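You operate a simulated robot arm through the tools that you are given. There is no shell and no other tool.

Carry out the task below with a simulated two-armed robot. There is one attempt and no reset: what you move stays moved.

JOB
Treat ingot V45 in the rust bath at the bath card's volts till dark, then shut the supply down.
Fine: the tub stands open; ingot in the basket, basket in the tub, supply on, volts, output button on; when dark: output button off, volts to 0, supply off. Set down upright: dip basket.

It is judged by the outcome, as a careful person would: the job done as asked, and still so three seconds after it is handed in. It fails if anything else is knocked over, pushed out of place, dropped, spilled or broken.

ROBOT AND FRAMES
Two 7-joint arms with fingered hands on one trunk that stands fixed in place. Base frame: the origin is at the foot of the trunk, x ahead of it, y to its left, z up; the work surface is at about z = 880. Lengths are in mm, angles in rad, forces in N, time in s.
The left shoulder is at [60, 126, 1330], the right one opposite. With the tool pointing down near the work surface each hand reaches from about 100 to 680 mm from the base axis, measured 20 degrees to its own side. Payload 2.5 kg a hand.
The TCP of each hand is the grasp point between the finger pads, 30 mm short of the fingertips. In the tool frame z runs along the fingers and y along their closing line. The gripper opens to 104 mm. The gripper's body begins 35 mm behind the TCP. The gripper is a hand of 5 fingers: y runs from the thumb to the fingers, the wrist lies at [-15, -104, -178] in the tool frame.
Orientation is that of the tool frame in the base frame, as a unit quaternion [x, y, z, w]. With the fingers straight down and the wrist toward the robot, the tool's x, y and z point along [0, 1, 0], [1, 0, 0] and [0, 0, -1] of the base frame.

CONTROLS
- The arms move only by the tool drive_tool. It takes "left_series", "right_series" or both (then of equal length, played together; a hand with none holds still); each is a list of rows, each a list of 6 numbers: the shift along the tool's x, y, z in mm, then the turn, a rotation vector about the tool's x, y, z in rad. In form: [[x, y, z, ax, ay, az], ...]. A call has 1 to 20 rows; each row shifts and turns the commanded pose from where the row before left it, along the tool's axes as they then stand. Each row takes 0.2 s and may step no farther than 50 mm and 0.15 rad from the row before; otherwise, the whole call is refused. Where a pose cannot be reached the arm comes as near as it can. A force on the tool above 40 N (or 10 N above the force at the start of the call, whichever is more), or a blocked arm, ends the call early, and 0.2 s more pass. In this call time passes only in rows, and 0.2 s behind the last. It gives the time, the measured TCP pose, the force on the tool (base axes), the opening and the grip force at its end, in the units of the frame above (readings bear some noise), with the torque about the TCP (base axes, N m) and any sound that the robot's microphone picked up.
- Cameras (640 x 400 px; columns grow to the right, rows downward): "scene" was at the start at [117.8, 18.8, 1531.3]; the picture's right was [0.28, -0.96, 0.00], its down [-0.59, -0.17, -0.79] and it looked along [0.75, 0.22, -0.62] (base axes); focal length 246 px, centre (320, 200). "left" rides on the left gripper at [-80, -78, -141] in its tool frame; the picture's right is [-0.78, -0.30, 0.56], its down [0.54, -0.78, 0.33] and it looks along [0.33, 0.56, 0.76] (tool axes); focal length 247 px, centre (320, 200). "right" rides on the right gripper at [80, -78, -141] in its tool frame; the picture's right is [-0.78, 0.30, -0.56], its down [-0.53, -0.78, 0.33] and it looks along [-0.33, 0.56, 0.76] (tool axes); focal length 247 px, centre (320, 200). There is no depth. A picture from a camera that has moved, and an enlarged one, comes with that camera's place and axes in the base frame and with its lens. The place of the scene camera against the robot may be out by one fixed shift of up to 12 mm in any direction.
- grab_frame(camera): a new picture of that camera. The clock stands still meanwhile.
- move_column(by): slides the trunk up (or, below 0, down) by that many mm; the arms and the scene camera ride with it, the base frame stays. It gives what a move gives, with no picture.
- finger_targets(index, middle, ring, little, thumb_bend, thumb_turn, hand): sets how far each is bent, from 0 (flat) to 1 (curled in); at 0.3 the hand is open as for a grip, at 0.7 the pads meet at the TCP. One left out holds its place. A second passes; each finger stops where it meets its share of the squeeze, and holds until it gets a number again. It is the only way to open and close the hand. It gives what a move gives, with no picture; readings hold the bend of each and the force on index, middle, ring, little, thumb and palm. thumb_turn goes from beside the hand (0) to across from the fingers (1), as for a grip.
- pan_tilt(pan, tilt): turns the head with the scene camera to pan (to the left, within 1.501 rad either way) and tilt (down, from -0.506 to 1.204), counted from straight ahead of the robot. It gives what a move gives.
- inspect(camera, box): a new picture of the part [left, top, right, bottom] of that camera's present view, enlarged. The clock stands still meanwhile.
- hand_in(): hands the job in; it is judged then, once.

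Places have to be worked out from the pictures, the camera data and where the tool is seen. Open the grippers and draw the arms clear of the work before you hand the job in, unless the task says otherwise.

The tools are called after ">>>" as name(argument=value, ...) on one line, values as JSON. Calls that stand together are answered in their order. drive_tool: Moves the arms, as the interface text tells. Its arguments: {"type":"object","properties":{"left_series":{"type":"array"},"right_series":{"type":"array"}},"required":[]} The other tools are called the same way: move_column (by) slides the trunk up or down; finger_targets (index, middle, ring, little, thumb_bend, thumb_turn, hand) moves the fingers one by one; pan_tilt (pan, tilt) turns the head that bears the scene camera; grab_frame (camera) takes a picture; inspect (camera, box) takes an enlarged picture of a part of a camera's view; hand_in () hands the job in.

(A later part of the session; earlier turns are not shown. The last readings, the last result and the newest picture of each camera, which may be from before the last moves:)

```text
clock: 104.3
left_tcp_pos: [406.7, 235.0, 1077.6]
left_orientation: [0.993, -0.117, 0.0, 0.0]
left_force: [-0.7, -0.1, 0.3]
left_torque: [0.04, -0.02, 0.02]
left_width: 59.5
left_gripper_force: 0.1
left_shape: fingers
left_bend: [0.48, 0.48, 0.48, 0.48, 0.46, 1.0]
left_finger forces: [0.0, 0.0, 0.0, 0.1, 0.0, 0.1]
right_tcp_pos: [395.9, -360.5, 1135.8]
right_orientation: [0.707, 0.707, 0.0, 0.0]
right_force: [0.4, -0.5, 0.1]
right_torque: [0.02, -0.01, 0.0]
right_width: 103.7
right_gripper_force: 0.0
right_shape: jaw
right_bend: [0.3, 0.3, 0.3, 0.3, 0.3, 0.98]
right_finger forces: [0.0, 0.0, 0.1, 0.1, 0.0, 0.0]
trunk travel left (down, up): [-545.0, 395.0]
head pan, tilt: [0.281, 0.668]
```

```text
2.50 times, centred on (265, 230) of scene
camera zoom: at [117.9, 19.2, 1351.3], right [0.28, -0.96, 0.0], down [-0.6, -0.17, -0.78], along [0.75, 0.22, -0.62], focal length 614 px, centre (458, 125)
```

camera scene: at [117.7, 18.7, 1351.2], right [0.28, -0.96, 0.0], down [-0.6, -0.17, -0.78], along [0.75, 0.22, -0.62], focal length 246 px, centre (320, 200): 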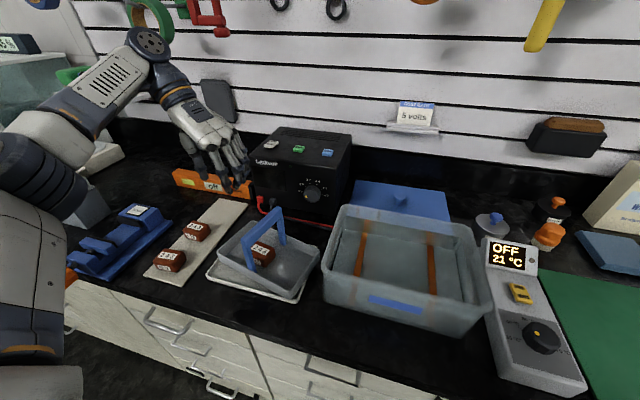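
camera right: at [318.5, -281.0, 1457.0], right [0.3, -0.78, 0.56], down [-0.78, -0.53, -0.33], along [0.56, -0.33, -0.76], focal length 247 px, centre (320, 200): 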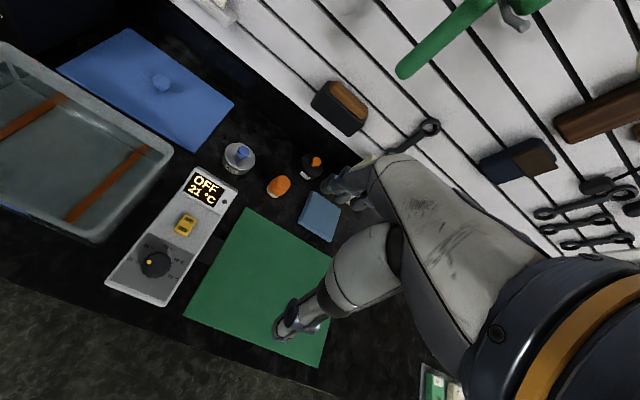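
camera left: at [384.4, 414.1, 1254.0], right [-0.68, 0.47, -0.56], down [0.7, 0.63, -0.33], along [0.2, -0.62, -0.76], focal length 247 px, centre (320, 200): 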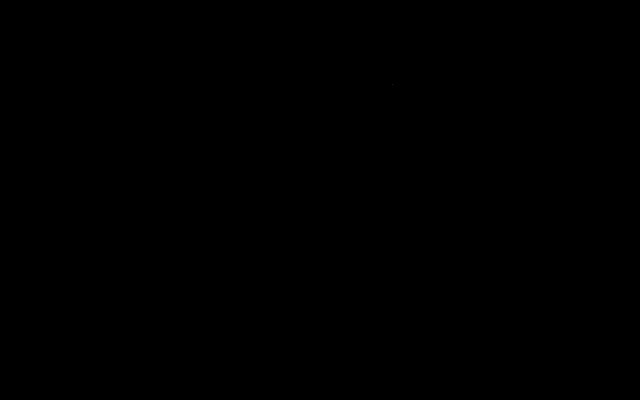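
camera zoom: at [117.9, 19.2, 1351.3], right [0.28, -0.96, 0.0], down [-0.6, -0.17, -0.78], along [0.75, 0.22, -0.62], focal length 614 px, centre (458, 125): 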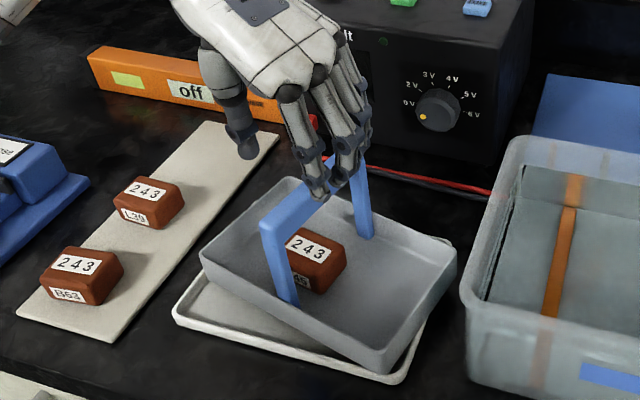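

Everything lines up with the bar. I descend to z≈985.

>>> drive_tool(left_series=[[0, 0, 30, 0, 0, 0], [0, 0, 30, 0, 0, 0], [0, 0, 18, 0, 0, 0]])

>>> inspect(camera="left", box=[230, 110, 480, 340])

>>> inspect(camera="scene", box=[210, 170, 330, 280])

```text
clock: 105.1
left_tcp_pos: [407.2, 234.4, 1000.2]
left_orientation: [0.993, -0.118, 0.0, 0.0]
left_force: [-0.8, -0.3, -0.1]
left_torque: [-0.01, 0.01, 0.01]
left_width: 59.5
left_gripper_force: 0.0
left_shape: fingers
left_bend: [0.48, 0.48, 0.48, 0.48, 0.46, 1.0]
left_finger forces: [0.0, 0.0, 0.1, 0.0, 0.0, 0.0]
right_tcp_pos: [393.9, -360.3, 1136.2]
right_orientation: [0.707, 0.707, 0.0, 0.0]
right_force: [-1.0, -0.2, -0.2]
right_torque: [-0.01, 0.0, 0.03]
right_width: 103.6
right_gripper_force: 0.1
right_shape: jaw
right_bend: [0.3, 0.3, 0.3, 0.3, 0.3, 0.98]
right_finger forces: [0.1, 0.0, 0.1, 0.0, 0.0, 0.0]
trunk travel left (down, up): [-545.0, 395.0]
head pan, tilt: [0.281, 0.668]
```

```text
1.74 times, centred on (355, 225) of left
camera zoom: at [348.6, 328.0, 1140.2], right [-0.68, 0.47, -0.56], down [0.7, 0.63, -0.33], along [0.19, -0.62, -0.76], focal length 430 px, centre (259, 156)
```

zoom: 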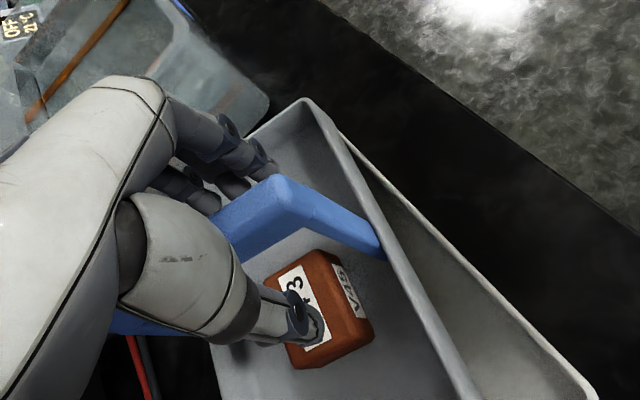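

```text
3.64 times, centred on (270, 225) of scene
camera zoom: at [117.8, 18.9, 1351.3], right [0.28, -0.96, 0.0], down [-0.6, -0.17, -0.78], along [0.75, 0.22, -0.62], focal length 893 px, centre (502, 109)
```

zoom: 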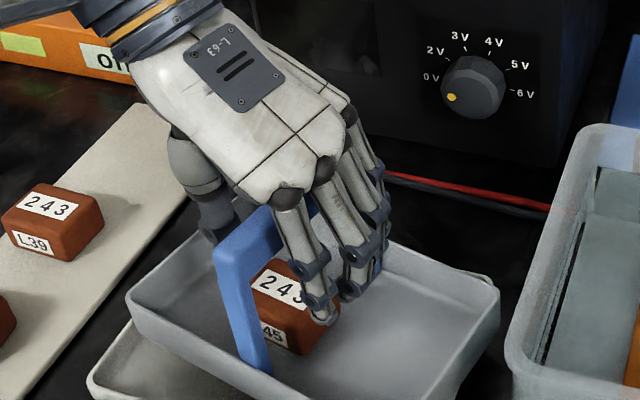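

Straddling nicely. I go down the last 15 mm and then close all four fingers and the thumb under the bar.

>>> drive_tool(left_series=[[0, 0, 8, 0, 0, 0], [0, 0, 7, 0, 0, 0]])

>>> finger_targets(hand="left", index=0.9, middle=0.9, ring=0.9, little=0.9, thumb_bend=0.9)

>>> inspect(camera="left", box=[230, 110, 480, 340])

>>> inspect(camera="scene", box=[200, 170, 340, 300])

```text
clock: 105.7
left_tcp_pos: [407.4, 235.1, 983.8]
left_orientation: [0.993, -0.12, 0.0, 0.0]
left_force: [1.1, 0.5, 0.3]
left_torque: [0.0, 0.03, -0.02]
left_width: 59.4
left_gripper_force: 0.0
left_shape: fingers
left_bend: [0.48, 0.48, 0.48, 0.48, 0.46, 1.0]
left_finger forces: [0.0, 0.0, 0.2, 0.1, 0.1, 0.0]
right_tcp_pos: [395.1, -362.7, 1136.5]
right_orientation: [0.707, 0.707, 0.0, 0.0]
right_force: [-0.4, -0.4, 0.7]
right_torque: [0.02, 0.01, 0.01]
right_width: 103.9
right_gripper_force: 0.0
right_shape: jaw
right_bend: [0.3, 0.3, 0.3, 0.3, 0.3, 0.98]
right_finger forces: [0.0, 0.1, 0.0, 0.1, 0.0, 0.0]
trunk travel left (down, up): [-545.0, 395.0]
head pan, tilt: [0.281, 0.668]
```

```text
clock: 106.7
left_tcp_pos: [407.7, 234.5, 983.7]
left_orientation: [0.993, -0.118, -0.001, 0.0]
left_force: [-0.5, -0.1, -7.0]
left_torque: [-0.07, 0.21, -0.02]
left_width: 0.0
left_gripper_force: 5.8
left_shape: fingers
left_bend: [0.83, 0.89, 0.89, 0.89, 0.81, 1.0]
left_finger forces: [0.0, 0.0, 5.0, 6.9, 0.0, 0.0]
right_tcp_pos: [394.9, -362.5, 1136.6]
right_orientation: [0.707, 0.707, 0.0, 0.0]
right_force: [-1.0, -0.1, -0.4]
right_torque: [-0.01, -0.02, 0.02]
right_width: 103.8
right_gripper_force: 0.1
right_shape: jaw
right_bend: [0.3, 0.3, 0.3, 0.3, 0.3, 0.98]
right_finger forces: [0.0, 0.0, 0.1, 0.0, 0.1, 0.0]
trunk travel left (down, up): [-545.0, 395.0]
head pan, tilt: [0.281, 0.668]
```

```text
1.74 times, centred on (355, 225) of left
camera zoom: at [349.1, 327.9, 1124.5], right [-0.68, 0.47, -0.56], down [0.7, 0.63, -0.33], along [0.19, -0.62, -0.76], focal length 430 px, centre (259, 156)
```

zoom: 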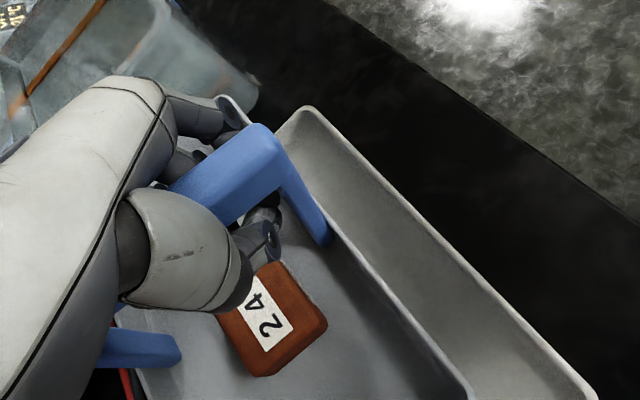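

```text
3.08 times, centred on (270, 235) of scene
camera zoom: at [118.2, 19.1, 1351.2], right [0.28, -0.96, 0.0], down [-0.6, -0.17, -0.78], along [0.75, 0.22, -0.62], focal length 756 px, centre (474, 92)
```

zoom: 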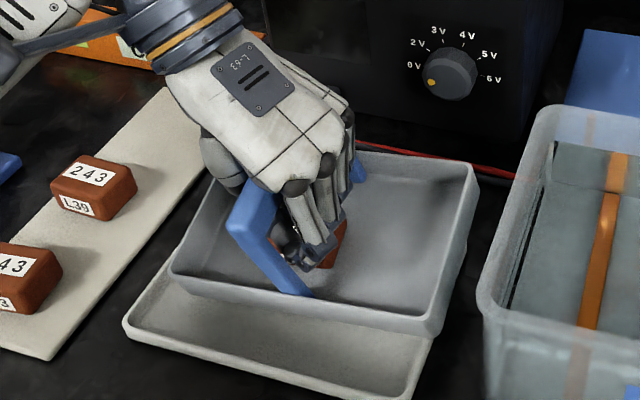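

The basket now hangs in the hand (7 N), tilted only a few degrees, with the load about 30 mm along the bar from the TCP as expected. I lift a little and check stability.

>>> drive_tool(left_series=[[0, 0, -5, 0, 0, 0], [0, 0, -10, 0, 0, 0], [0, 0, -10, 0, 0, 0]])

>>> inspect(camera="left", box=[230, 110, 480, 340])

>>> inspect(camera="scene", box=[200, 160, 340, 290])

```text
clock: 107.5
left_tcp_pos: [407.4, 234.1, 1008.4]
left_orientation: [0.993, -0.118, 0.0, 0.0]
left_force: [0.3, 0.5, -6.2]
left_torque: [0.0, 0.18, 0.0]
left_width: 0.1
left_gripper_force: 3.9
left_shape: fingers
left_bend: [0.83, 0.89, 0.89, 0.89, 0.81, 1.0]
left_finger forces: [0.0, 0.0, 0.0, 7.7, 0.0, 0.0]
right_tcp_pos: [395.2, -361.4, 1137.1]
right_orientation: [0.707, 0.707, 0.0, 0.001]
right_force: [-0.6, -0.9, -0.7]
right_torque: [-0.01, 0.01, 0.01]
right_width: 104.0
right_gripper_force: 0.0
right_shape: jaw
right_bend: [0.3, 0.3, 0.3, 0.3, 0.3, 0.98]
right_finger forces: [0.1, 0.1, 0.0, 0.0, 0.0, 0.0]
trunk travel left (down, up): [-545.0, 395.0]
head pan, tilt: [0.281, 0.668]
```

```text
1.74 times, centred on (355, 225) of left
camera zoom: at [349.3, 328.2, 1150.3], right [-0.68, 0.47, -0.56], down [0.7, 0.63, -0.33], along [0.19, -0.62, -0.76], focal length 430 px, centre (259, 156)
```

zoom: 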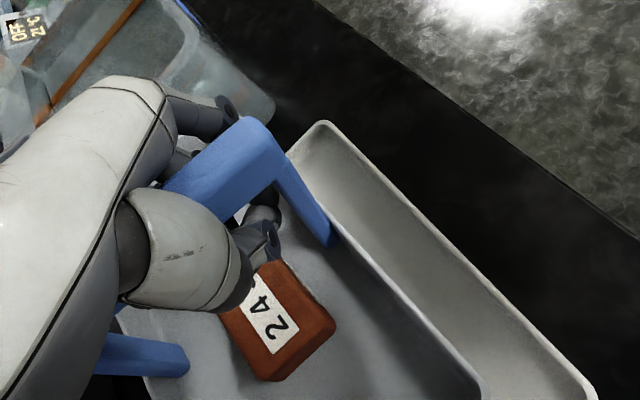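

```text
3.08 times, centred on (270, 225) of scene
camera zoom: at [118.2, 19.1, 1351.2], right [0.28, -0.96, 0.0], down [-0.6, -0.17, -0.78], along [0.75, 0.22, -0.62], focal length 756 px, centre (474, 123)
```

zoom: 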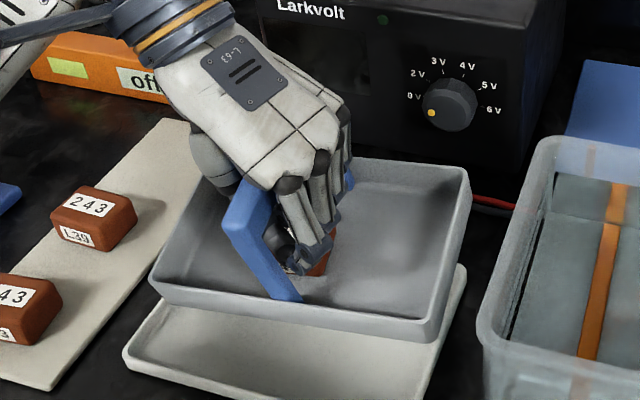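

It hangs steadily, tilted modestly to the left. I lift on in stages.

>>> drive_tool(left_series=[[0, 0, -15, 0, 0, 0], [0, 0, -20, 0, 0, 0], [0, 0, -20, 0, 0, 0], [0, 0, -15, 0, 0, 0]])

>>> inspect(camera="left", box=[230, 110, 480, 340])

>>> inspect(camera="scene", box=[190, 120, 350, 290])

```text
clock: 108.5
left_tcp_pos: [407.5, 234.5, 1079.5]
left_orientation: [0.993, -0.119, -0.001, 0.0]
left_force: [-0.4, 0.9, -5.7]
left_torque: [-0.02, 0.21, 0.03]
left_width: 0.0
left_gripper_force: 3.8
left_shape: fingers
left_bend: [0.83, 0.89, 0.89, 0.89, 0.81, 1.0]
left_finger forces: [0.0, 0.0, 0.1, 7.6, 0.1, 0.0]
right_tcp_pos: [395.9, -362.0, 1135.5]
right_orientation: [0.707, 0.707, 0.0, 0.0]
right_force: [0.3, 0.2, 0.5]
right_torque: [0.02, -0.01, 0.01]
right_width: 103.7
right_gripper_force: 0.1
right_shape: jaw
right_bend: [0.3, 0.3, 0.3, 0.3, 0.3, 0.98]
right_finger forces: [0.0, 0.1, 0.0, 0.0, 0.0, 0.1]
trunk travel left (down, up): [-545.0, 395.0]
head pan, tilt: [0.281, 0.668]
```

```text
1.74 times, centred on (355, 225) of left
camera zoom: at [349.2, 328.1, 1220.7], right [-0.69, 0.47, -0.56], down [0.7, 0.63, -0.33], along [0.19, -0.62, -0.76], focal length 430 px, centre (259, 156)
```

zoom: 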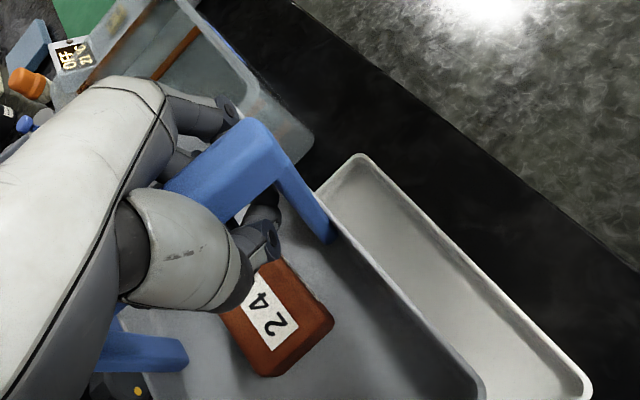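

```text
2.35 times, centred on (270, 205) of scene
camera zoom: at [118.1, 19.1, 1351.2], right [0.28, -0.96, 0.0], down [-0.6, -0.17, -0.78], along [0.75, 0.22, -0.62], focal length 578 px, centre (438, 188)
```

zoom: 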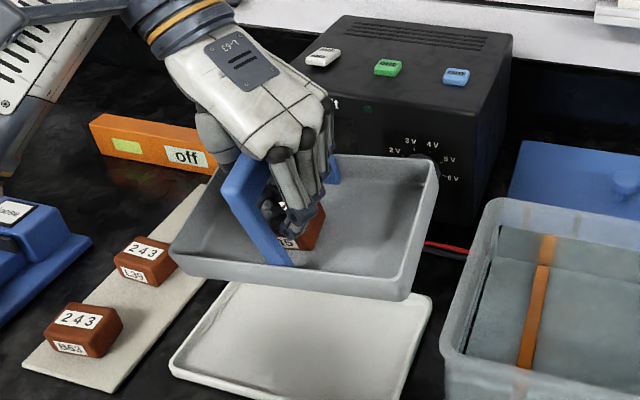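

The basket hangs stably with V45 in it; the tray stays in place. I zoom in to judge the basket's tilt and yaw before moving to the tub.

>>> inspect(camera="scene", box=[225, 150, 315, 255])

>>> grab_frame(camera="left")

>>> grab_frame(camera="right")

```text
3.81 times, centred on (270, 202) of scene
camera zoom: at [118.1, 19.1, 1351.2], right [0.28, -0.96, 0.0], down [-0.6, -0.17, -0.78], along [0.75, 0.22, -0.62], focal length 936 px, centre (510, 190)
```

zoom: 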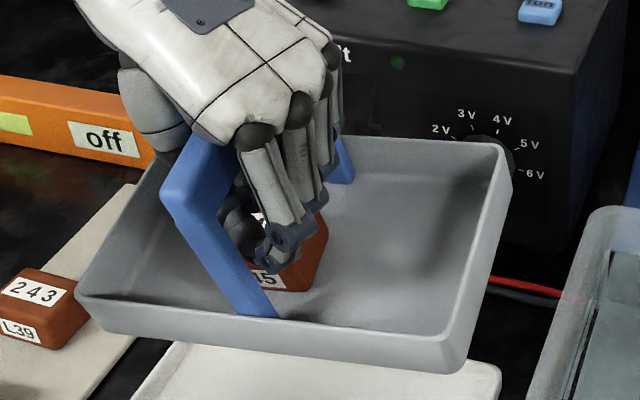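

```text
taken
camera left: at [349.2, 328.1, 1220.7], right [-0.69, 0.47, -0.56], down [0.7, 0.63, -0.33], along [0.19, -0.62, -0.76], focal length 247 px, centre (320, 200)
```

left: 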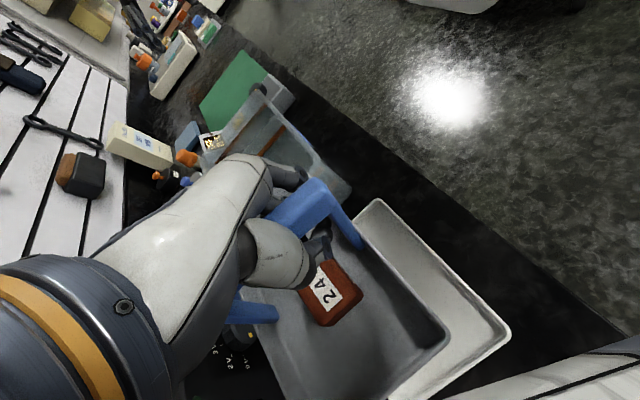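

```text
taken
camera right: at [318.8, -281.1, 1276.9], right [0.3, -0.78, 0.56], down [-0.78, -0.53, -0.33], along [0.56, -0.33, -0.76], focal length 247 px, centre (320, 200)
```

right: 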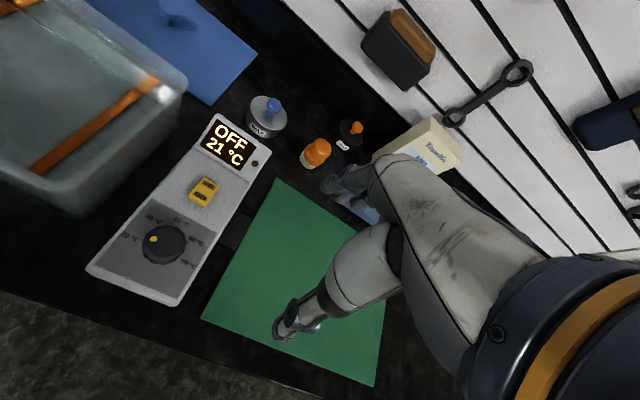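

The basket hangs with its near side ~15° low and yawed ~5°, well inside V45's slip angle. I lift to clear the tub rim, turn ~5° to square it up, and look again.

>>> drive_tool(left_series=[[0, 0, -15, 0, 0, 0], [0, 0, -16, 0, 0, 0], [0, 0, -16, 0, 0, 0], [0, 0, -14, 0, 0, 0.043], [0, 0, 0, 0, 0, 0.044]])

>>> inspect(camera="scene", box=[200, 100, 360, 240])

>>> grab_frame(camera="left")

```text
clock: 109.7
left_tcp_pos: [408.0, 234.5, 1140.0]
left_orientation: [0.987, -0.161, 0.0, 0.001]
left_force: [-0.3, 0.3, -6.1]
left_torque: [-0.05, 0.21, -0.03]
left_width: 0.0
left_gripper_force: 6.1
left_shape: fingers
left_bend: [0.83, 0.89, 0.89, 0.89, 0.81, 1.0]
left_finger forces: [0.0, 0.1, 4.7, 7.2, 0.0, 0.1]
right_tcp_pos: [395.4, -360.8, 1135.7]
right_orientation: [0.707, 0.707, 0.0, 0.0]
right_force: [-0.3, 0.7, -0.6]
right_torque: [-0.01, -0.01, 0.0]
right_width: 103.9
right_gripper_force: 0.0
right_shape: jaw
right_bend: [0.3, 0.3, 0.3, 0.3, 0.3, 0.98]
right_finger forces: [0.0, 0.1, 0.0, 0.0, 0.1, 0.1]
trunk travel left (down, up): [-545.0, 395.0]
head pan, tilt: [0.281, 0.668]
```

```text
2.86 times, centred on (280, 170) of scene
camera zoom: at [118.3, 19.1, 1351.1], right [0.28, -0.96, 0.0], down [-0.6, -0.17, -0.78], along [0.75, 0.22, -0.62], focal length 702 px, centre (434, 286)
```

zoom: 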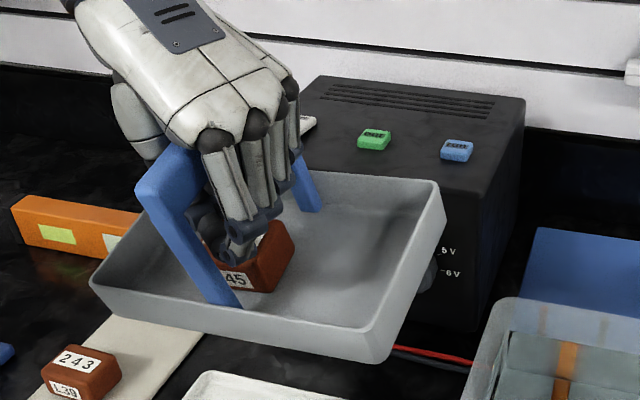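

```text
taken
camera left: at [358.0, 332.9, 1281.6], right [-0.64, 0.53, -0.56], down [0.75, 0.57, -0.33], along [0.14, -0.63, -0.76], focal length 247 px, centre (320, 200)
```

left: 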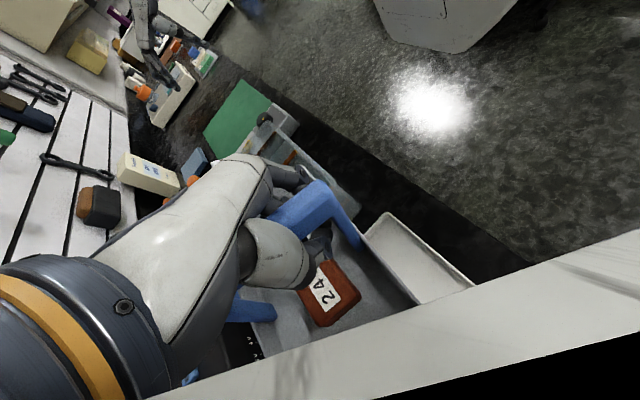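

Stable. Now I carry it slowly over the tub (260 mm toward −y).

>>> drive_tool(left_series=[[3.6, 9.3, 0, 0, 0, 0], [7.2, 18.6, 0, 0, 0, 0], [7.2, 18.6, 0, 0, 0, 0], [7.2, 18.6, 0, 0, 0, 0], [7.2, 18.6, 0, 0, 0, 0], [7.2, 18.6, 0, 0, 0, 0], [7.2, 18.6, 0, 0, 0, 0], [3.6, 9.3, 0, 0, 0, 0]])

>>> inspect(camera="scene", box=[220, 80, 420, 260])

```text
clock: 111.5
left_tcp_pos: [411.5, 94.3, 1139.7]
left_orientation: [0.987, -0.162, 0.0, 0.0]
left_force: [-1.0, 0.1, -5.6]
left_torque: [0.0, 0.21, 0.01]
left_width: 0.0
left_gripper_force: 6.3
left_shape: fingers
left_bend: [0.83, 0.9, 0.89, 0.89, 0.81, 1.0]
left_finger forces: [0.0, 0.1, 4.5, 7.2, 0.0, 0.0]
right_tcp_pos: [395.2, -362.1, 1134.9]
right_orientation: [0.707, 0.707, 0.0, 0.0]
right_force: [0.3, 0.6, 0.0]
right_torque: [-0.01, 0.01, -0.02]
right_width: 103.5
right_gripper_force: 0.1
right_shape: jaw
right_bend: [0.3, 0.3, 0.3, 0.3, 0.3, 0.98]
right_finger forces: [0.0, 0.0, 0.0, 0.0, 0.0, 0.0]
trunk travel left (down, up): [-545.0, 395.0]
head pan, tilt: [0.281, 0.668]
```

```text
2.22 times, centred on (320, 170) of scene
camera zoom: at [118.2, 18.8, 1351.2], right [0.28, -0.96, 0.0], down [-0.6, -0.17, -0.78], along [0.75, 0.22, -0.62], focal length 546 px, centre (320, 267)
```

zoom: 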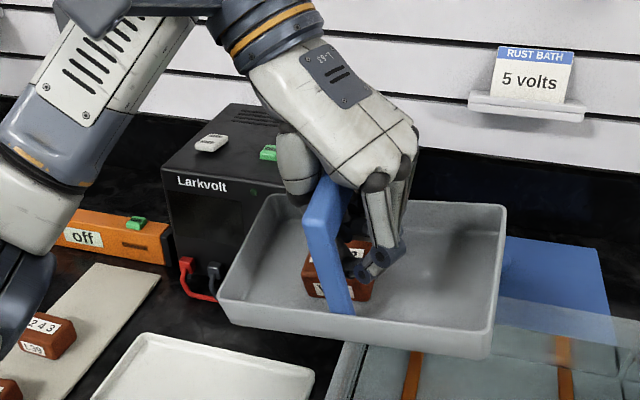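

Stable so far. I carry on to the tub centre.

>>> drive_tool(left_series=[[5, 12.3, 0, 0, 0, 0], [8, 19.7, 0, 0, 0, 0], [8, 19.7, 0, 0, 0, 0], [8, 19.7, 0, 0, 0, 0], [8, 19.7, 0, 0, 0, 0], [5, 12.3, 0, 0, 0, 0], [3, 7.3, 0, 0, 0, 0]])

>>> inspect(camera="scene", box=[270, 80, 510, 340])

>>> grab_frame(camera="left")

>>> grab_frame(camera="right")

```text
clock: 113.1
left_tcp_pos: [421.3, -25.6, 1139.7]
left_orientation: [0.987, -0.162, -0.001, 0.0]
left_force: [0.0, -0.4, -5.9]
left_torque: [-0.01, 0.18, -0.05]
left_width: 0.0
left_gripper_force: 5.8
left_shape: fingers
left_bend: [0.83, 0.9, 0.89, 0.89, 0.81, 1.0]
left_finger forces: [0.0, 0.0, 4.9, 6.8, 0.0, 0.1]
right_tcp_pos: [394.2, -362.1, 1136.2]
right_orientation: [0.707, 0.707, 0.001, 0.0]
right_force: [-0.8, 0.5, -0.4]
right_torque: [-0.01, -0.02, 0.01]
right_width: 103.9
right_gripper_force: 0.1
right_shape: jaw
right_bend: [0.3, 0.3, 0.3, 0.3, 0.3, 0.98]
right_finger forces: [0.0, 0.0, 0.0, 0.0, 0.0, 0.0]
trunk travel left (down, up): [-545.0, 395.0]
head pan, tilt: [0.281, 0.668]
```

```text
1.54 times, centred on (390, 210) of scene
camera zoom: at [118.3, 18.7, 1351.2], right [0.28, -0.96, 0.0], down [-0.6, -0.17, -0.78], along [0.75, 0.22, -0.62], focal length 378 px, centre (212, 185)
```

zoom: 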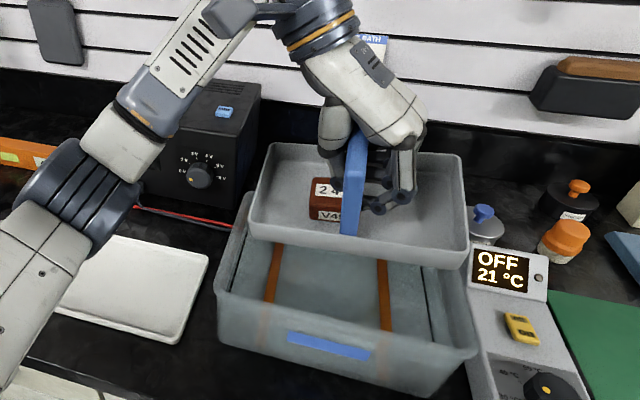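

```text
taken
camera left: at [371.4, 73.9, 1281.2], right [-0.64, 0.53, -0.56], down [0.75, 0.57, -0.33], along [0.14, -0.63, -0.76], focal length 247 px, centre (320, 200)
```

left: 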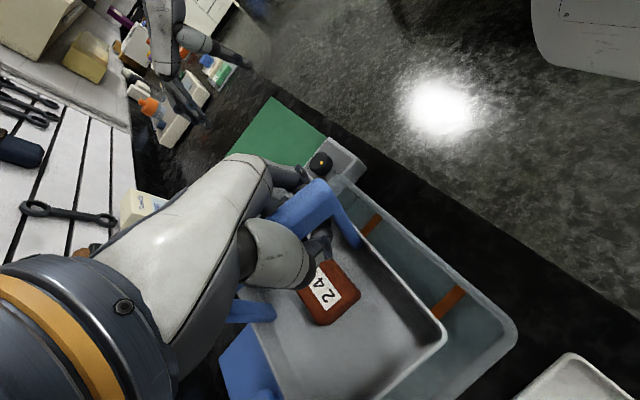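

```text
taken
camera right: at [318.9, -281.4, 1276.8], right [0.3, -0.78, 0.56], down [-0.78, -0.53, -0.33], along [0.56, -0.33, -0.76], focal length 247 px, centre (320, 200)
```

right: 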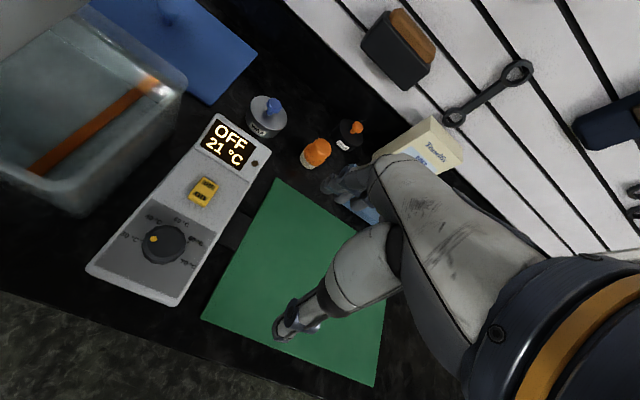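

The basket is square over the tub with ~20 mm margins. I nudge it (−4, −5) mm and lower in stages.

>>> drive_tool(left_series=[[-2.2, 6, 0, 0, 0, 0], [0, 0, 12, 0, 0, 0], [0, 0, 14, 0, 0, 0], [0, 0, 14, 0, 0, 0]])

>>> grab_frame(camera="left")

>>> inspect(camera="scene", box=[300, 120, 500, 340])

```text
clock: 114.1
left_tcp_pos: [417.8, -29.2, 1099.9]
left_orientation: [0.987, -0.162, -0.001, 0.0]
left_force: [-0.8, 0.7, -6.7]
left_torque: [-0.01, 0.22, 0.02]
left_width: 0.1
left_gripper_force: 5.8
left_shape: fingers
left_bend: [0.83, 0.9, 0.89, 0.89, 0.81, 1.0]
left_finger forces: [0.0, 0.0, 4.6, 7.0, 0.1, 0.0]
right_tcp_pos: [396.2, -361.3, 1135.9]
right_orientation: [0.707, 0.707, 0.0, 0.001]
right_force: [0.4, 0.2, -0.6]
right_torque: [0.02, -0.01, 0.02]
right_width: 103.8
right_gripper_force: 0.1
right_shape: jaw
right_bend: [0.3, 0.3, 0.3, 0.3, 0.3, 0.98]
right_finger forces: [0.0, 0.1, 0.0, 0.0, 0.0, 0.0]
trunk travel left (down, up): [-545.0, 395.0]
head pan, tilt: [0.281, 0.668]
```

```text
taken
camera left: at [367.8, 69.0, 1241.2], right [-0.64, 0.53, -0.56], down [0.75, 0.57, -0.33], along [0.14, -0.63, -0.76], focal length 247 px, centre (320, 200)
```

left: 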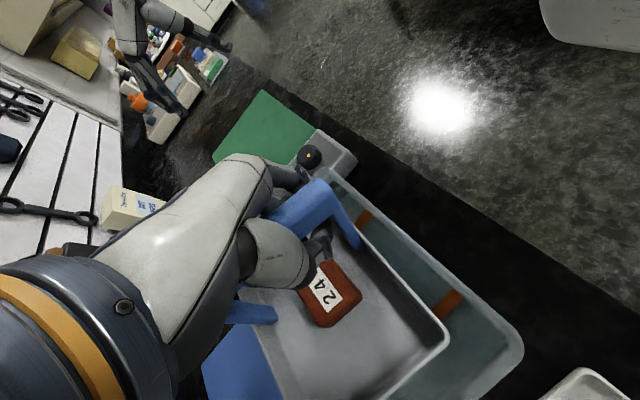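

```text
1.82 times, centred on (400, 230) of scene
camera zoom: at [118.3, 18.9, 1351.2], right [0.28, -0.96, 0.0], down [-0.6, -0.17, -0.78], along [0.75, 0.22, -0.62], focal length 446 px, centre (174, 146)
```

zoom: 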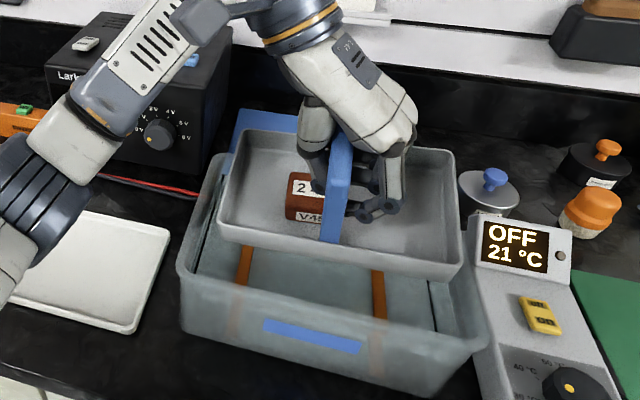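

Margins look good on all sides (about 20 mm). I continue lowering into the tub.

>>> drive_tool(left_series=[[0, 0, 12, 0, 0, 0], [0, 0, 12, 0, 0, 0], [0, 0, 12, 0, 0, 0], [0, 0, 10, 0, 0, 0]])

>>> grab_frame(camera="left")

>>> inspect(camera="scene", box=[300, 140, 500, 340])

```text
clock: 115.1
left_tcp_pos: [418.1, -28.5, 1055.3]
left_orientation: [0.987, -0.161, 0.0, 0.0]
left_force: [-0.2, 0.4, -6.2]
left_torque: [0.01, 0.24, 0.0]
left_width: 0.0
left_gripper_force: 5.9
left_shape: fingers
left_bend: [0.83, 0.9, 0.89, 0.89, 0.81, 1.0]
left_finger forces: [0.0, 0.0, 4.7, 7.0, 0.0, 0.0]
right_tcp_pos: [395.5, -361.5, 1136.9]
right_orientation: [0.708, 0.707, 0.0, 0.001]
right_force: [0.0, 0.4, -1.5]
right_torque: [0.03, 0.0, 0.0]
right_width: 103.9
right_gripper_force: 0.0
right_shape: jaw
right_bend: [0.3, 0.3, 0.3, 0.3, 0.3, 0.98]
right_finger forces: [0.1, 0.0, 0.0, 0.0, 0.0, 0.1]
trunk travel left (down, up): [-545.0, 395.0]
head pan, tilt: [0.281, 0.668]
```

```text
taken
camera left: at [367.5, 68.8, 1195.7], right [-0.64, 0.53, -0.56], down [0.75, 0.57, -0.33], along [0.14, -0.63, -0.76], focal length 247 px, centre (320, 200)
```

left: 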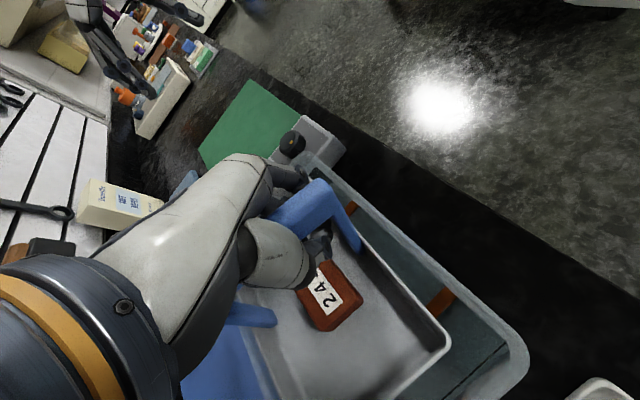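

```text
2.00 times, centred on (400, 240) of scene
camera zoom: at [118.3, 18.9, 1351.2], right [0.28, -0.96, 0.0], down [-0.6, -0.17, -0.78], along [0.75, 0.22, -0.62], focal length 491 px, centre (160, 120)
```

zoom: 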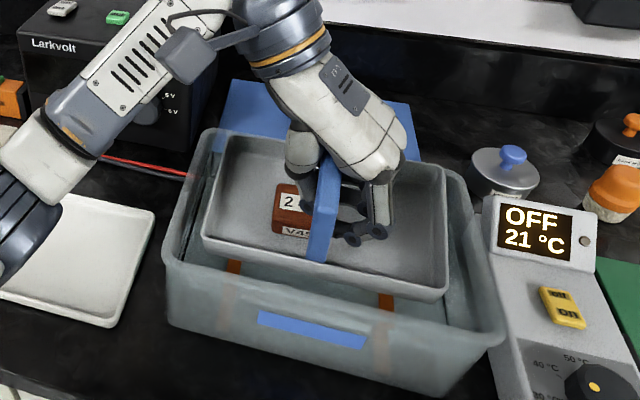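

It is going in cleanly. I lower further in smaller stages.

>>> drive_tool(left_series=[[0, 0, 12, 0, 0, 0], [0, 0, 12, 0, 0, 0], [0, 0, 12, 0, 0, 0]])

>>> inspect(camera="scene", box=[300, 160, 500, 350])

>>> inspect(camera="left", box=[200, 140, 560, 400])

```text
clock: 115.9
left_tcp_pos: [416.4, -29.6, 1018.5]
left_orientation: [0.987, -0.162, -0.001, -0.001]
left_force: [0.1, -0.4, -6.1]
left_torque: [-0.03, 0.19, 0.0]
left_width: 0.1
left_gripper_force: 6.1
left_shape: fingers
left_bend: [0.83, 0.9, 0.89, 0.89, 0.81, 1.0]
left_finger forces: [0.0, 0.0, 4.5, 7.2, 0.0, 0.0]
right_tcp_pos: [395.2, -362.6, 1136.4]
right_orientation: [0.707, 0.707, 0.0, 0.0]
right_force: [0.3, -0.4, 1.3]
right_torque: [0.03, 0.03, -0.02]
right_width: 103.5
right_gripper_force: 0.1
right_shape: jaw
right_bend: [0.3, 0.3, 0.3, 0.3, 0.3, 0.98]
right_finger forces: [0.0, 0.0, 0.0, 0.0, 0.1, 0.0]
trunk travel left (down, up): [-545.0, 395.0]
head pan, tilt: [0.281, 0.668]
```

```text
2.11 times, centred on (400, 255) of scene
camera zoom: at [118.3, 18.9, 1351.2], right [0.28, -0.96, 0.0], down [-0.6, -0.17, -0.78], along [0.75, 0.22, -0.62], focal length 517 px, centre (152, 84)
```

zoom: 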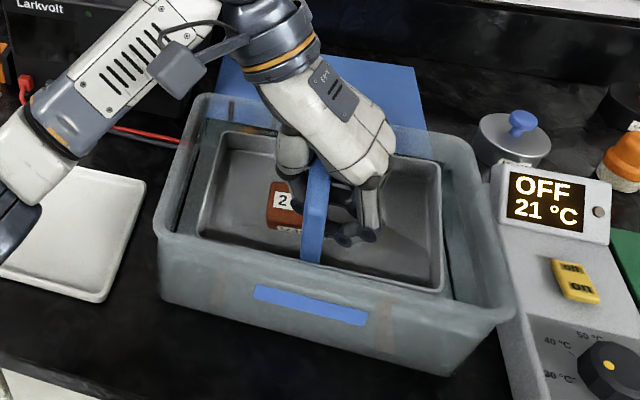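

```text
1.54 times, centred on (380, 270) of left
camera zoom: at [367.3, 68.8, 1159.0], right [-0.64, 0.53, -0.56], down [0.75, 0.57, -0.33], along [0.14, -0.63, -0.76], focal length 380 px, centre (228, 92)
```

zoom: 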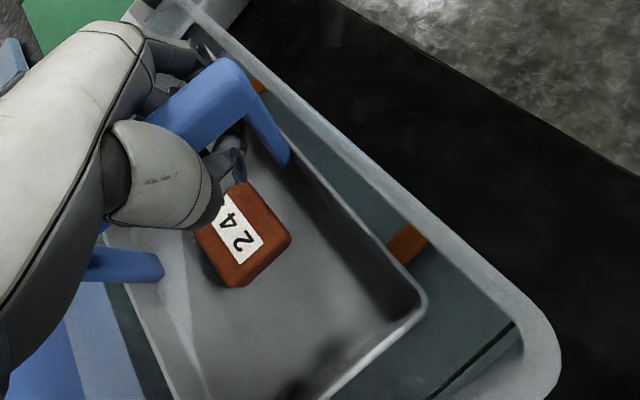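

Well centred. I lower in 6 mm steps until it touches the tub floor.

>>> drive_tool(left_series=[[0, 0, 7, 0, 0, 0], [0, 0, 7, 0, 0, 0], [0, 0, 6, 0, 0, 0]])

>>> inspect(camera="scene", box=[300, 160, 500, 350])

```text
clock: 116.7
left_tcp_pos: [415.7, -29.3, 997.1]
left_orientation: [0.987, -0.163, 0.0, 0.0]
left_force: [-0.5, 0.3, -6.3]
left_torque: [-0.03, 0.15, -0.01]
left_width: 0.1
left_gripper_force: 6.0
left_shape: fingers
left_bend: [0.83, 0.9, 0.89, 0.89, 0.81, 1.0]
left_finger forces: [0.0, 0.1, 4.6, 7.1, 0.0, 0.1]
right_tcp_pos: [394.6, -360.9, 1136.5]
right_orientation: [0.707, 0.707, 0.0, 0.0]
right_force: [-0.4, 1.0, 0.6]
right_torque: [-0.04, 0.02, 0.01]
right_width: 103.6
right_gripper_force: 0.2
right_shape: jaw
right_bend: [0.3, 0.3, 0.3, 0.3, 0.3, 0.98]
right_finger forces: [0.0, 0.1, 0.0, 0.0, 0.0, 0.1]
trunk travel left (down, up): [-545.0, 395.0]
head pan, tilt: [0.281, 0.668]
```

```text
2.11 times, centred on (400, 255) of scene
camera zoom: at [118.2, 18.8, 1351.2], right [0.28, -0.96, 0.0], down [-0.6, -0.17, -0.78], along [0.75, 0.22, -0.62], focal length 517 px, centre (152, 84)
```

zoom: 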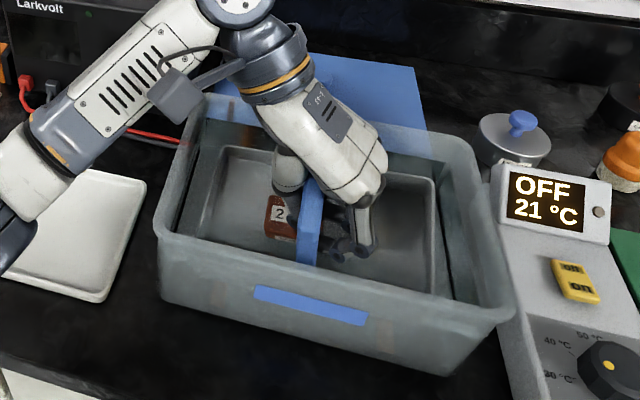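

>>> drive_tool(left_series=[[0, 0, 5, 0, 0, 0], [0, 0, 5, 0, 0, 0]])

>>> inspect(camera="left", box=[200, 140, 560, 400])

```text
clock: 117.3
left_tcp_pos: [416.9, -29.4, 988.0]
left_orientation: [0.987, -0.162, 0.0, 0.001]
left_force: [-0.4, -0.1, -5.9]
left_torque: [-0.02, 0.19, 0.01]
left_width: 0.0
left_gripper_force: 6.1
left_shape: fingers
left_bend: [0.83, 0.9, 0.89, 0.89, 0.81, 1.0]
left_finger forces: [0.1, 0.0, 4.6, 7.1, 0.0, 0.0]
right_tcp_pos: [395.3, -360.7, 1135.6]
right_orientation: [0.707, 0.707, 0.0, 0.0]
right_force: [-0.3, 0.4, -0.3]
right_torque: [-0.02, 0.03, 0.03]
right_width: 103.3
right_gripper_force: 0.1
right_shape: jaw
right_bend: [0.3, 0.3, 0.3, 0.3, 0.3, 0.98]
right_finger forces: [0.0, 0.0, 0.1, 0.0, 0.0, 0.1]
trunk travel left (down, up): [-545.0, 395.0]
head pan, tilt: [0.281, 0.668]
```

```text
1.54 times, centred on (380, 270) of left
camera zoom: at [367.4, 68.7, 1128.7], right [-0.64, 0.53, -0.56], down [0.75, 0.57, -0.33], along [0.14, -0.63, -0.76], focal length 380 px, centre (228, 92)
```

zoom: 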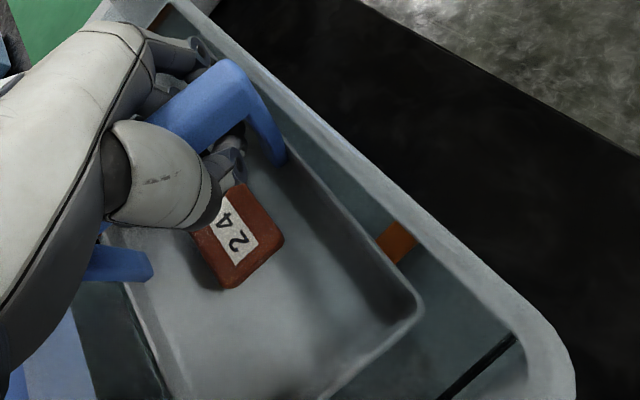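

>>> drive_tool(left_series=[[0, 0, 4, 0, 0, 0], [0, 0, 4, 0, 0, 0]])

>>> inspect(camera="left", box=[200, 140, 560, 400])

>>> inspect(camera="scene", box=[300, 160, 500, 350])

```text
clock: 117.9
left_tcp_pos: [415.9, -29.3, 980.4]
left_orientation: [0.987, -0.162, 0.0, 0.001]
left_force: [-0.7, -0.3, -6.3]
left_torque: [-0.05, 0.21, -0.03]
left_width: 0.3
left_gripper_force: 5.6
left_shape: fingers
left_bend: [0.83, 0.9, 0.89, 0.89, 0.81, 1.0]
left_finger forces: [0.0, 0.0, 4.7, 7.1, 0.1, 0.1]
right_tcp_pos: [394.8, -361.1, 1135.4]
right_orientation: [0.707, 0.707, 0.0, 0.0]
right_force: [0.5, -0.4, -0.8]
right_torque: [0.01, 0.03, 0.02]
right_width: 104.0
right_gripper_force: 0.1
right_shape: jaw
right_bend: [0.3, 0.3, 0.3, 0.3, 0.3, 0.98]
right_finger forces: [0.0, 0.0, 0.0, 0.1, 0.0, 0.1]
trunk travel left (down, up): [-545.0, 395.0]
head pan, tilt: [0.281, 0.668]
```

```text
1.54 times, centred on (380, 270) of left
camera zoom: at [367.1, 68.9, 1121.2], right [-0.64, 0.53, -0.56], down [0.76, 0.57, -0.33], along [0.14, -0.63, -0.76], focal length 380 px, centre (228, 92)
```

zoom: 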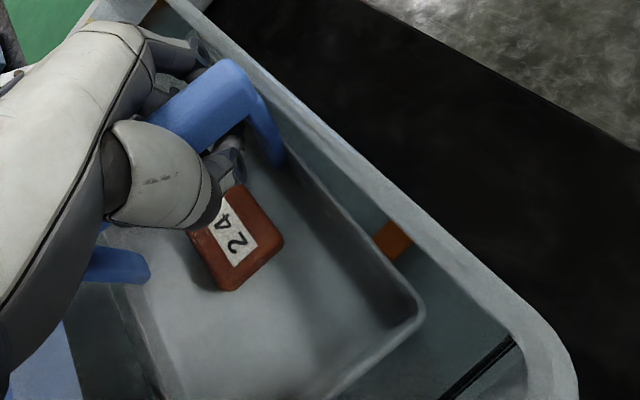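

```text
2.11 times, centred on (400, 255) of scene
camera zoom: at [118.2, 18.9, 1351.2], right [0.28, -0.96, 0.0], down [-0.6, -0.17, -0.78], along [0.75, 0.22, -0.62], focal length 517 px, centre (152, 84)
```

zoom: 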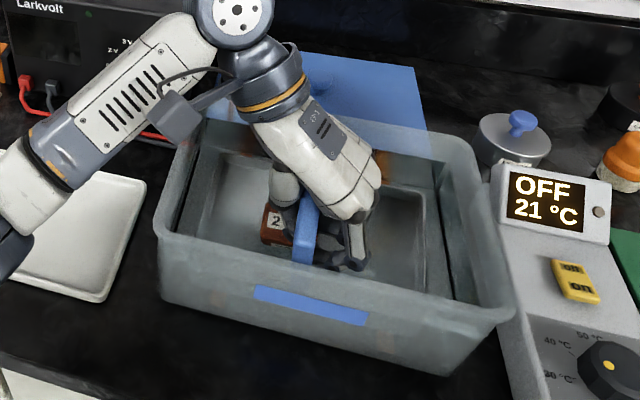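

>>> drive_tool(left_series=[[0, 0, 4, 0, 0, 0], [0, 0, 4, 0, 0, 0]])

>>> inspect(camera="left", box=[200, 140, 560, 400])

```text
clock: 118.5
left_tcp_pos: [416.7, -29.7, 970.6]
left_orientation: [0.987, -0.161, 0.0, 0.0]
left_force: [0.6, 0.9, -5.5]
left_torque: [-0.01, 0.22, -0.01]
left_width: 0.2
left_gripper_force: 3.3
left_shape: fingers
left_bend: [0.83, 0.9, 0.9, 0.89, 0.81, 1.0]
left_finger forces: [0.0, 0.0, 0.0, 7.2, 0.1, 0.0]
right_tcp_pos: [396.6, -360.8, 1136.6]
right_orientation: [0.707, 0.707, 0.001, 0.0]
right_force: [-1.0, -1.0, -0.3]
right_torque: [0.01, -0.01, -0.01]
right_width: 103.8
right_gripper_force: 0.1
right_shape: jaw
right_bend: [0.3, 0.3, 0.3, 0.3, 0.3, 0.98]
right_finger forces: [0.0, 0.0, 0.1, 0.0, 0.0, 0.0]
trunk travel left (down, up): [-545.0, 395.0]
head pan, tilt: [0.281, 0.668]
```

```text
1.54 times, centred on (380, 270) of left
camera zoom: at [367.2, 68.9, 1113.0], right [-0.64, 0.53, -0.56], down [0.75, 0.57, -0.33], along [0.14, -0.63, -0.76], focal length 380 px, centre (228, 92)
```

zoom: 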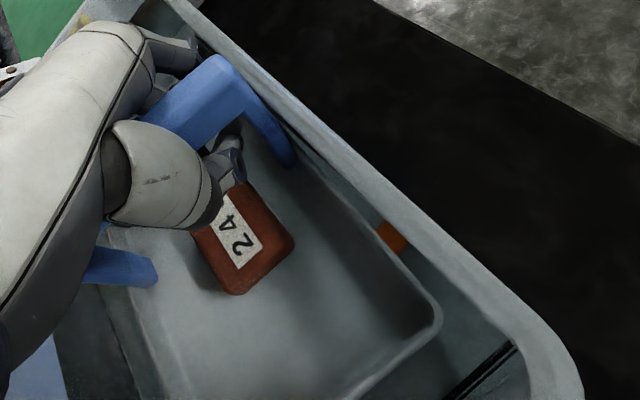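

The near edge seems to have touched down (finger loads shifted). I continue in small steps, following slightly +x as it levels.

>>> drive_tool(left_series=[[1, 0, 4, 0, 0, 0], [1, 0, 4, 0, 0, 0]])

>>> inspect(camera="left", box=[200, 140, 560, 400])

>>> inspect(camera="scene", box=[300, 160, 500, 350])

```text
clock: 119.1
left_tcp_pos: [419.7, -29.0, 964.8]
left_orientation: [0.987, -0.162, 0.0, 0.001]
left_force: [0.6, 0.2, -3.1]
left_torque: [-0.02, 0.15, 0.0]
left_width: 0.0
left_gripper_force: 2.9
left_shape: fingers
left_bend: [0.83, 0.9, 0.9, 0.89, 0.81, 1.0]
left_finger forces: [0.0, 0.0, 0.1, 6.0, 0.0, 0.0]
right_tcp_pos: [395.3, -362.3, 1136.2]
right_orientation: [0.707, 0.707, 0.0, 0.0]
right_force: [-0.2, 1.1, 0.0]
right_torque: [-0.03, 0.0, -0.02]
right_width: 103.5
right_gripper_force: 0.0
right_shape: jaw
right_bend: [0.3, 0.3, 0.3, 0.3, 0.3, 0.98]
right_finger forces: [0.0, 0.0, 0.0, 0.1, 0.0, 0.0]
trunk travel left (down, up): [-545.0, 395.0]
head pan, tilt: [0.281, 0.668]
```

```text
1.54 times, centred on (380, 270) of left
camera zoom: at [368.7, 68.3, 1105.2], right [-0.64, 0.53, -0.56], down [0.76, 0.57, -0.33], along [0.14, -0.63, -0.76], focal length 380 px, centre (228, 92)
```

zoom: 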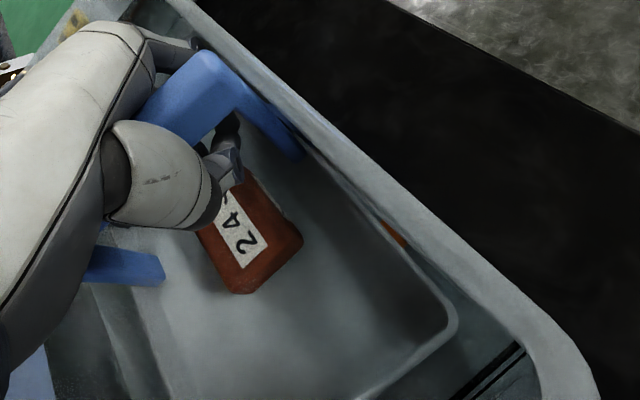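

```text
2.11 times, centred on (400, 255) of scene
camera zoom: at [118.2, 18.9, 1351.2], right [0.28, -0.96, 0.0], down [-0.6, -0.17, -0.78], along [0.75, 0.22, -0.62], focal length 517 px, centre (152, 84)
```

zoom: 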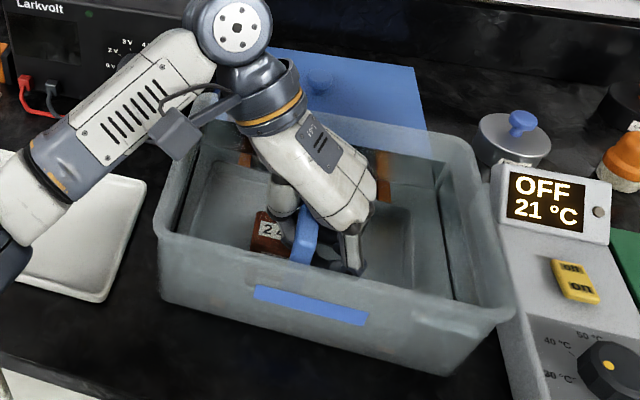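

Half the weight is on the floor. I lower on with some +x.

>>> drive_tool(left_series=[[2.5, -0.8, 3, 0, 0, 0], [2.5, -0.8, 3, 0, 0, 0], [2.5, -0.8, 3, 0, 0, 0]])

>>> inspect(camera="left", box=[200, 140, 560, 400])

>>> inspect(camera="scene", box=[300, 160, 500, 350])

```text
clock: 119.9
left_tcp_pos: [426.3, -30.8, 955.1]
left_orientation: [0.987, -0.161, 0.0, -0.001]
left_force: [0.9, -0.6, -2.4]
left_torque: [0.01, 0.1, 0.01]
left_width: 0.0
left_gripper_force: 2.5
left_shape: fingers
left_bend: [0.83, 0.9, 0.9, 0.89, 0.81, 1.0]
left_finger forces: [0.0, 0.0, 0.1, 5.0, 0.0, 0.1]
right_tcp_pos: [392.8, -360.9, 1135.5]
right_orientation: [0.707, 0.707, 0.0, 0.001]
right_force: [0.3, 0.4, 0.0]
right_torque: [0.02, -0.02, -0.04]
right_width: 103.9
right_gripper_force: 0.1
right_shape: jaw
right_bend: [0.3, 0.3, 0.3, 0.3, 0.3, 0.98]
right_finger forces: [0.1, 0.0, 0.0, 0.0, 0.1, 0.0]
trunk travel left (down, up): [-545.0, 395.0]
head pan, tilt: [0.281, 0.668]
```

```text
1.54 times, centred on (380, 270) of left
camera zoom: at [376.6, 68.1, 1096.3], right [-0.64, 0.53, -0.56], down [0.75, 0.57, -0.33], along [0.14, -0.63, -0.76], focal length 380 px, centre (228, 92)
```

zoom: 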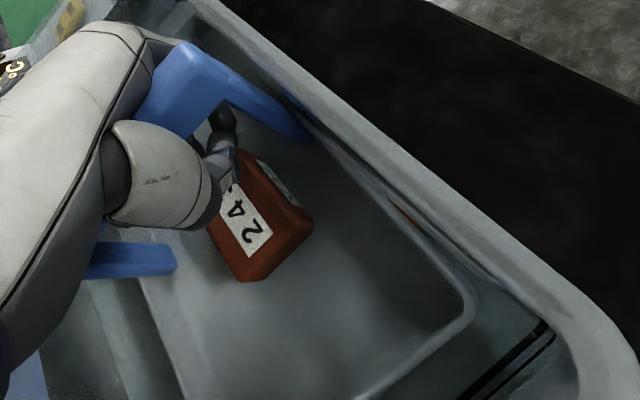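

```text
2.11 times, centred on (400, 255) of scene
camera zoom: at [117.9, 18.9, 1351.3], right [0.28, -0.96, 0.0], down [-0.6, -0.17, -0.78], along [0.75, 0.22, -0.62], focal length 517 px, centre (152, 84)
```

zoom: 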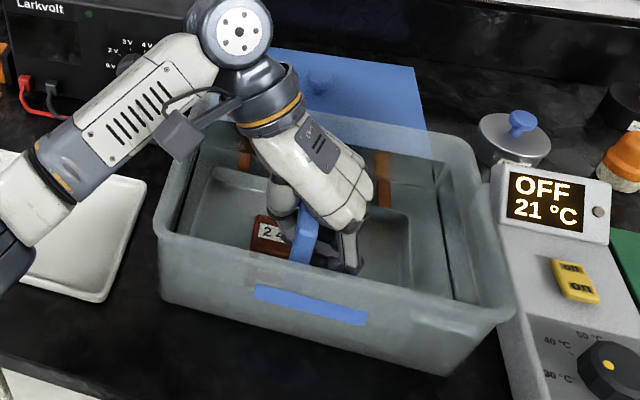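

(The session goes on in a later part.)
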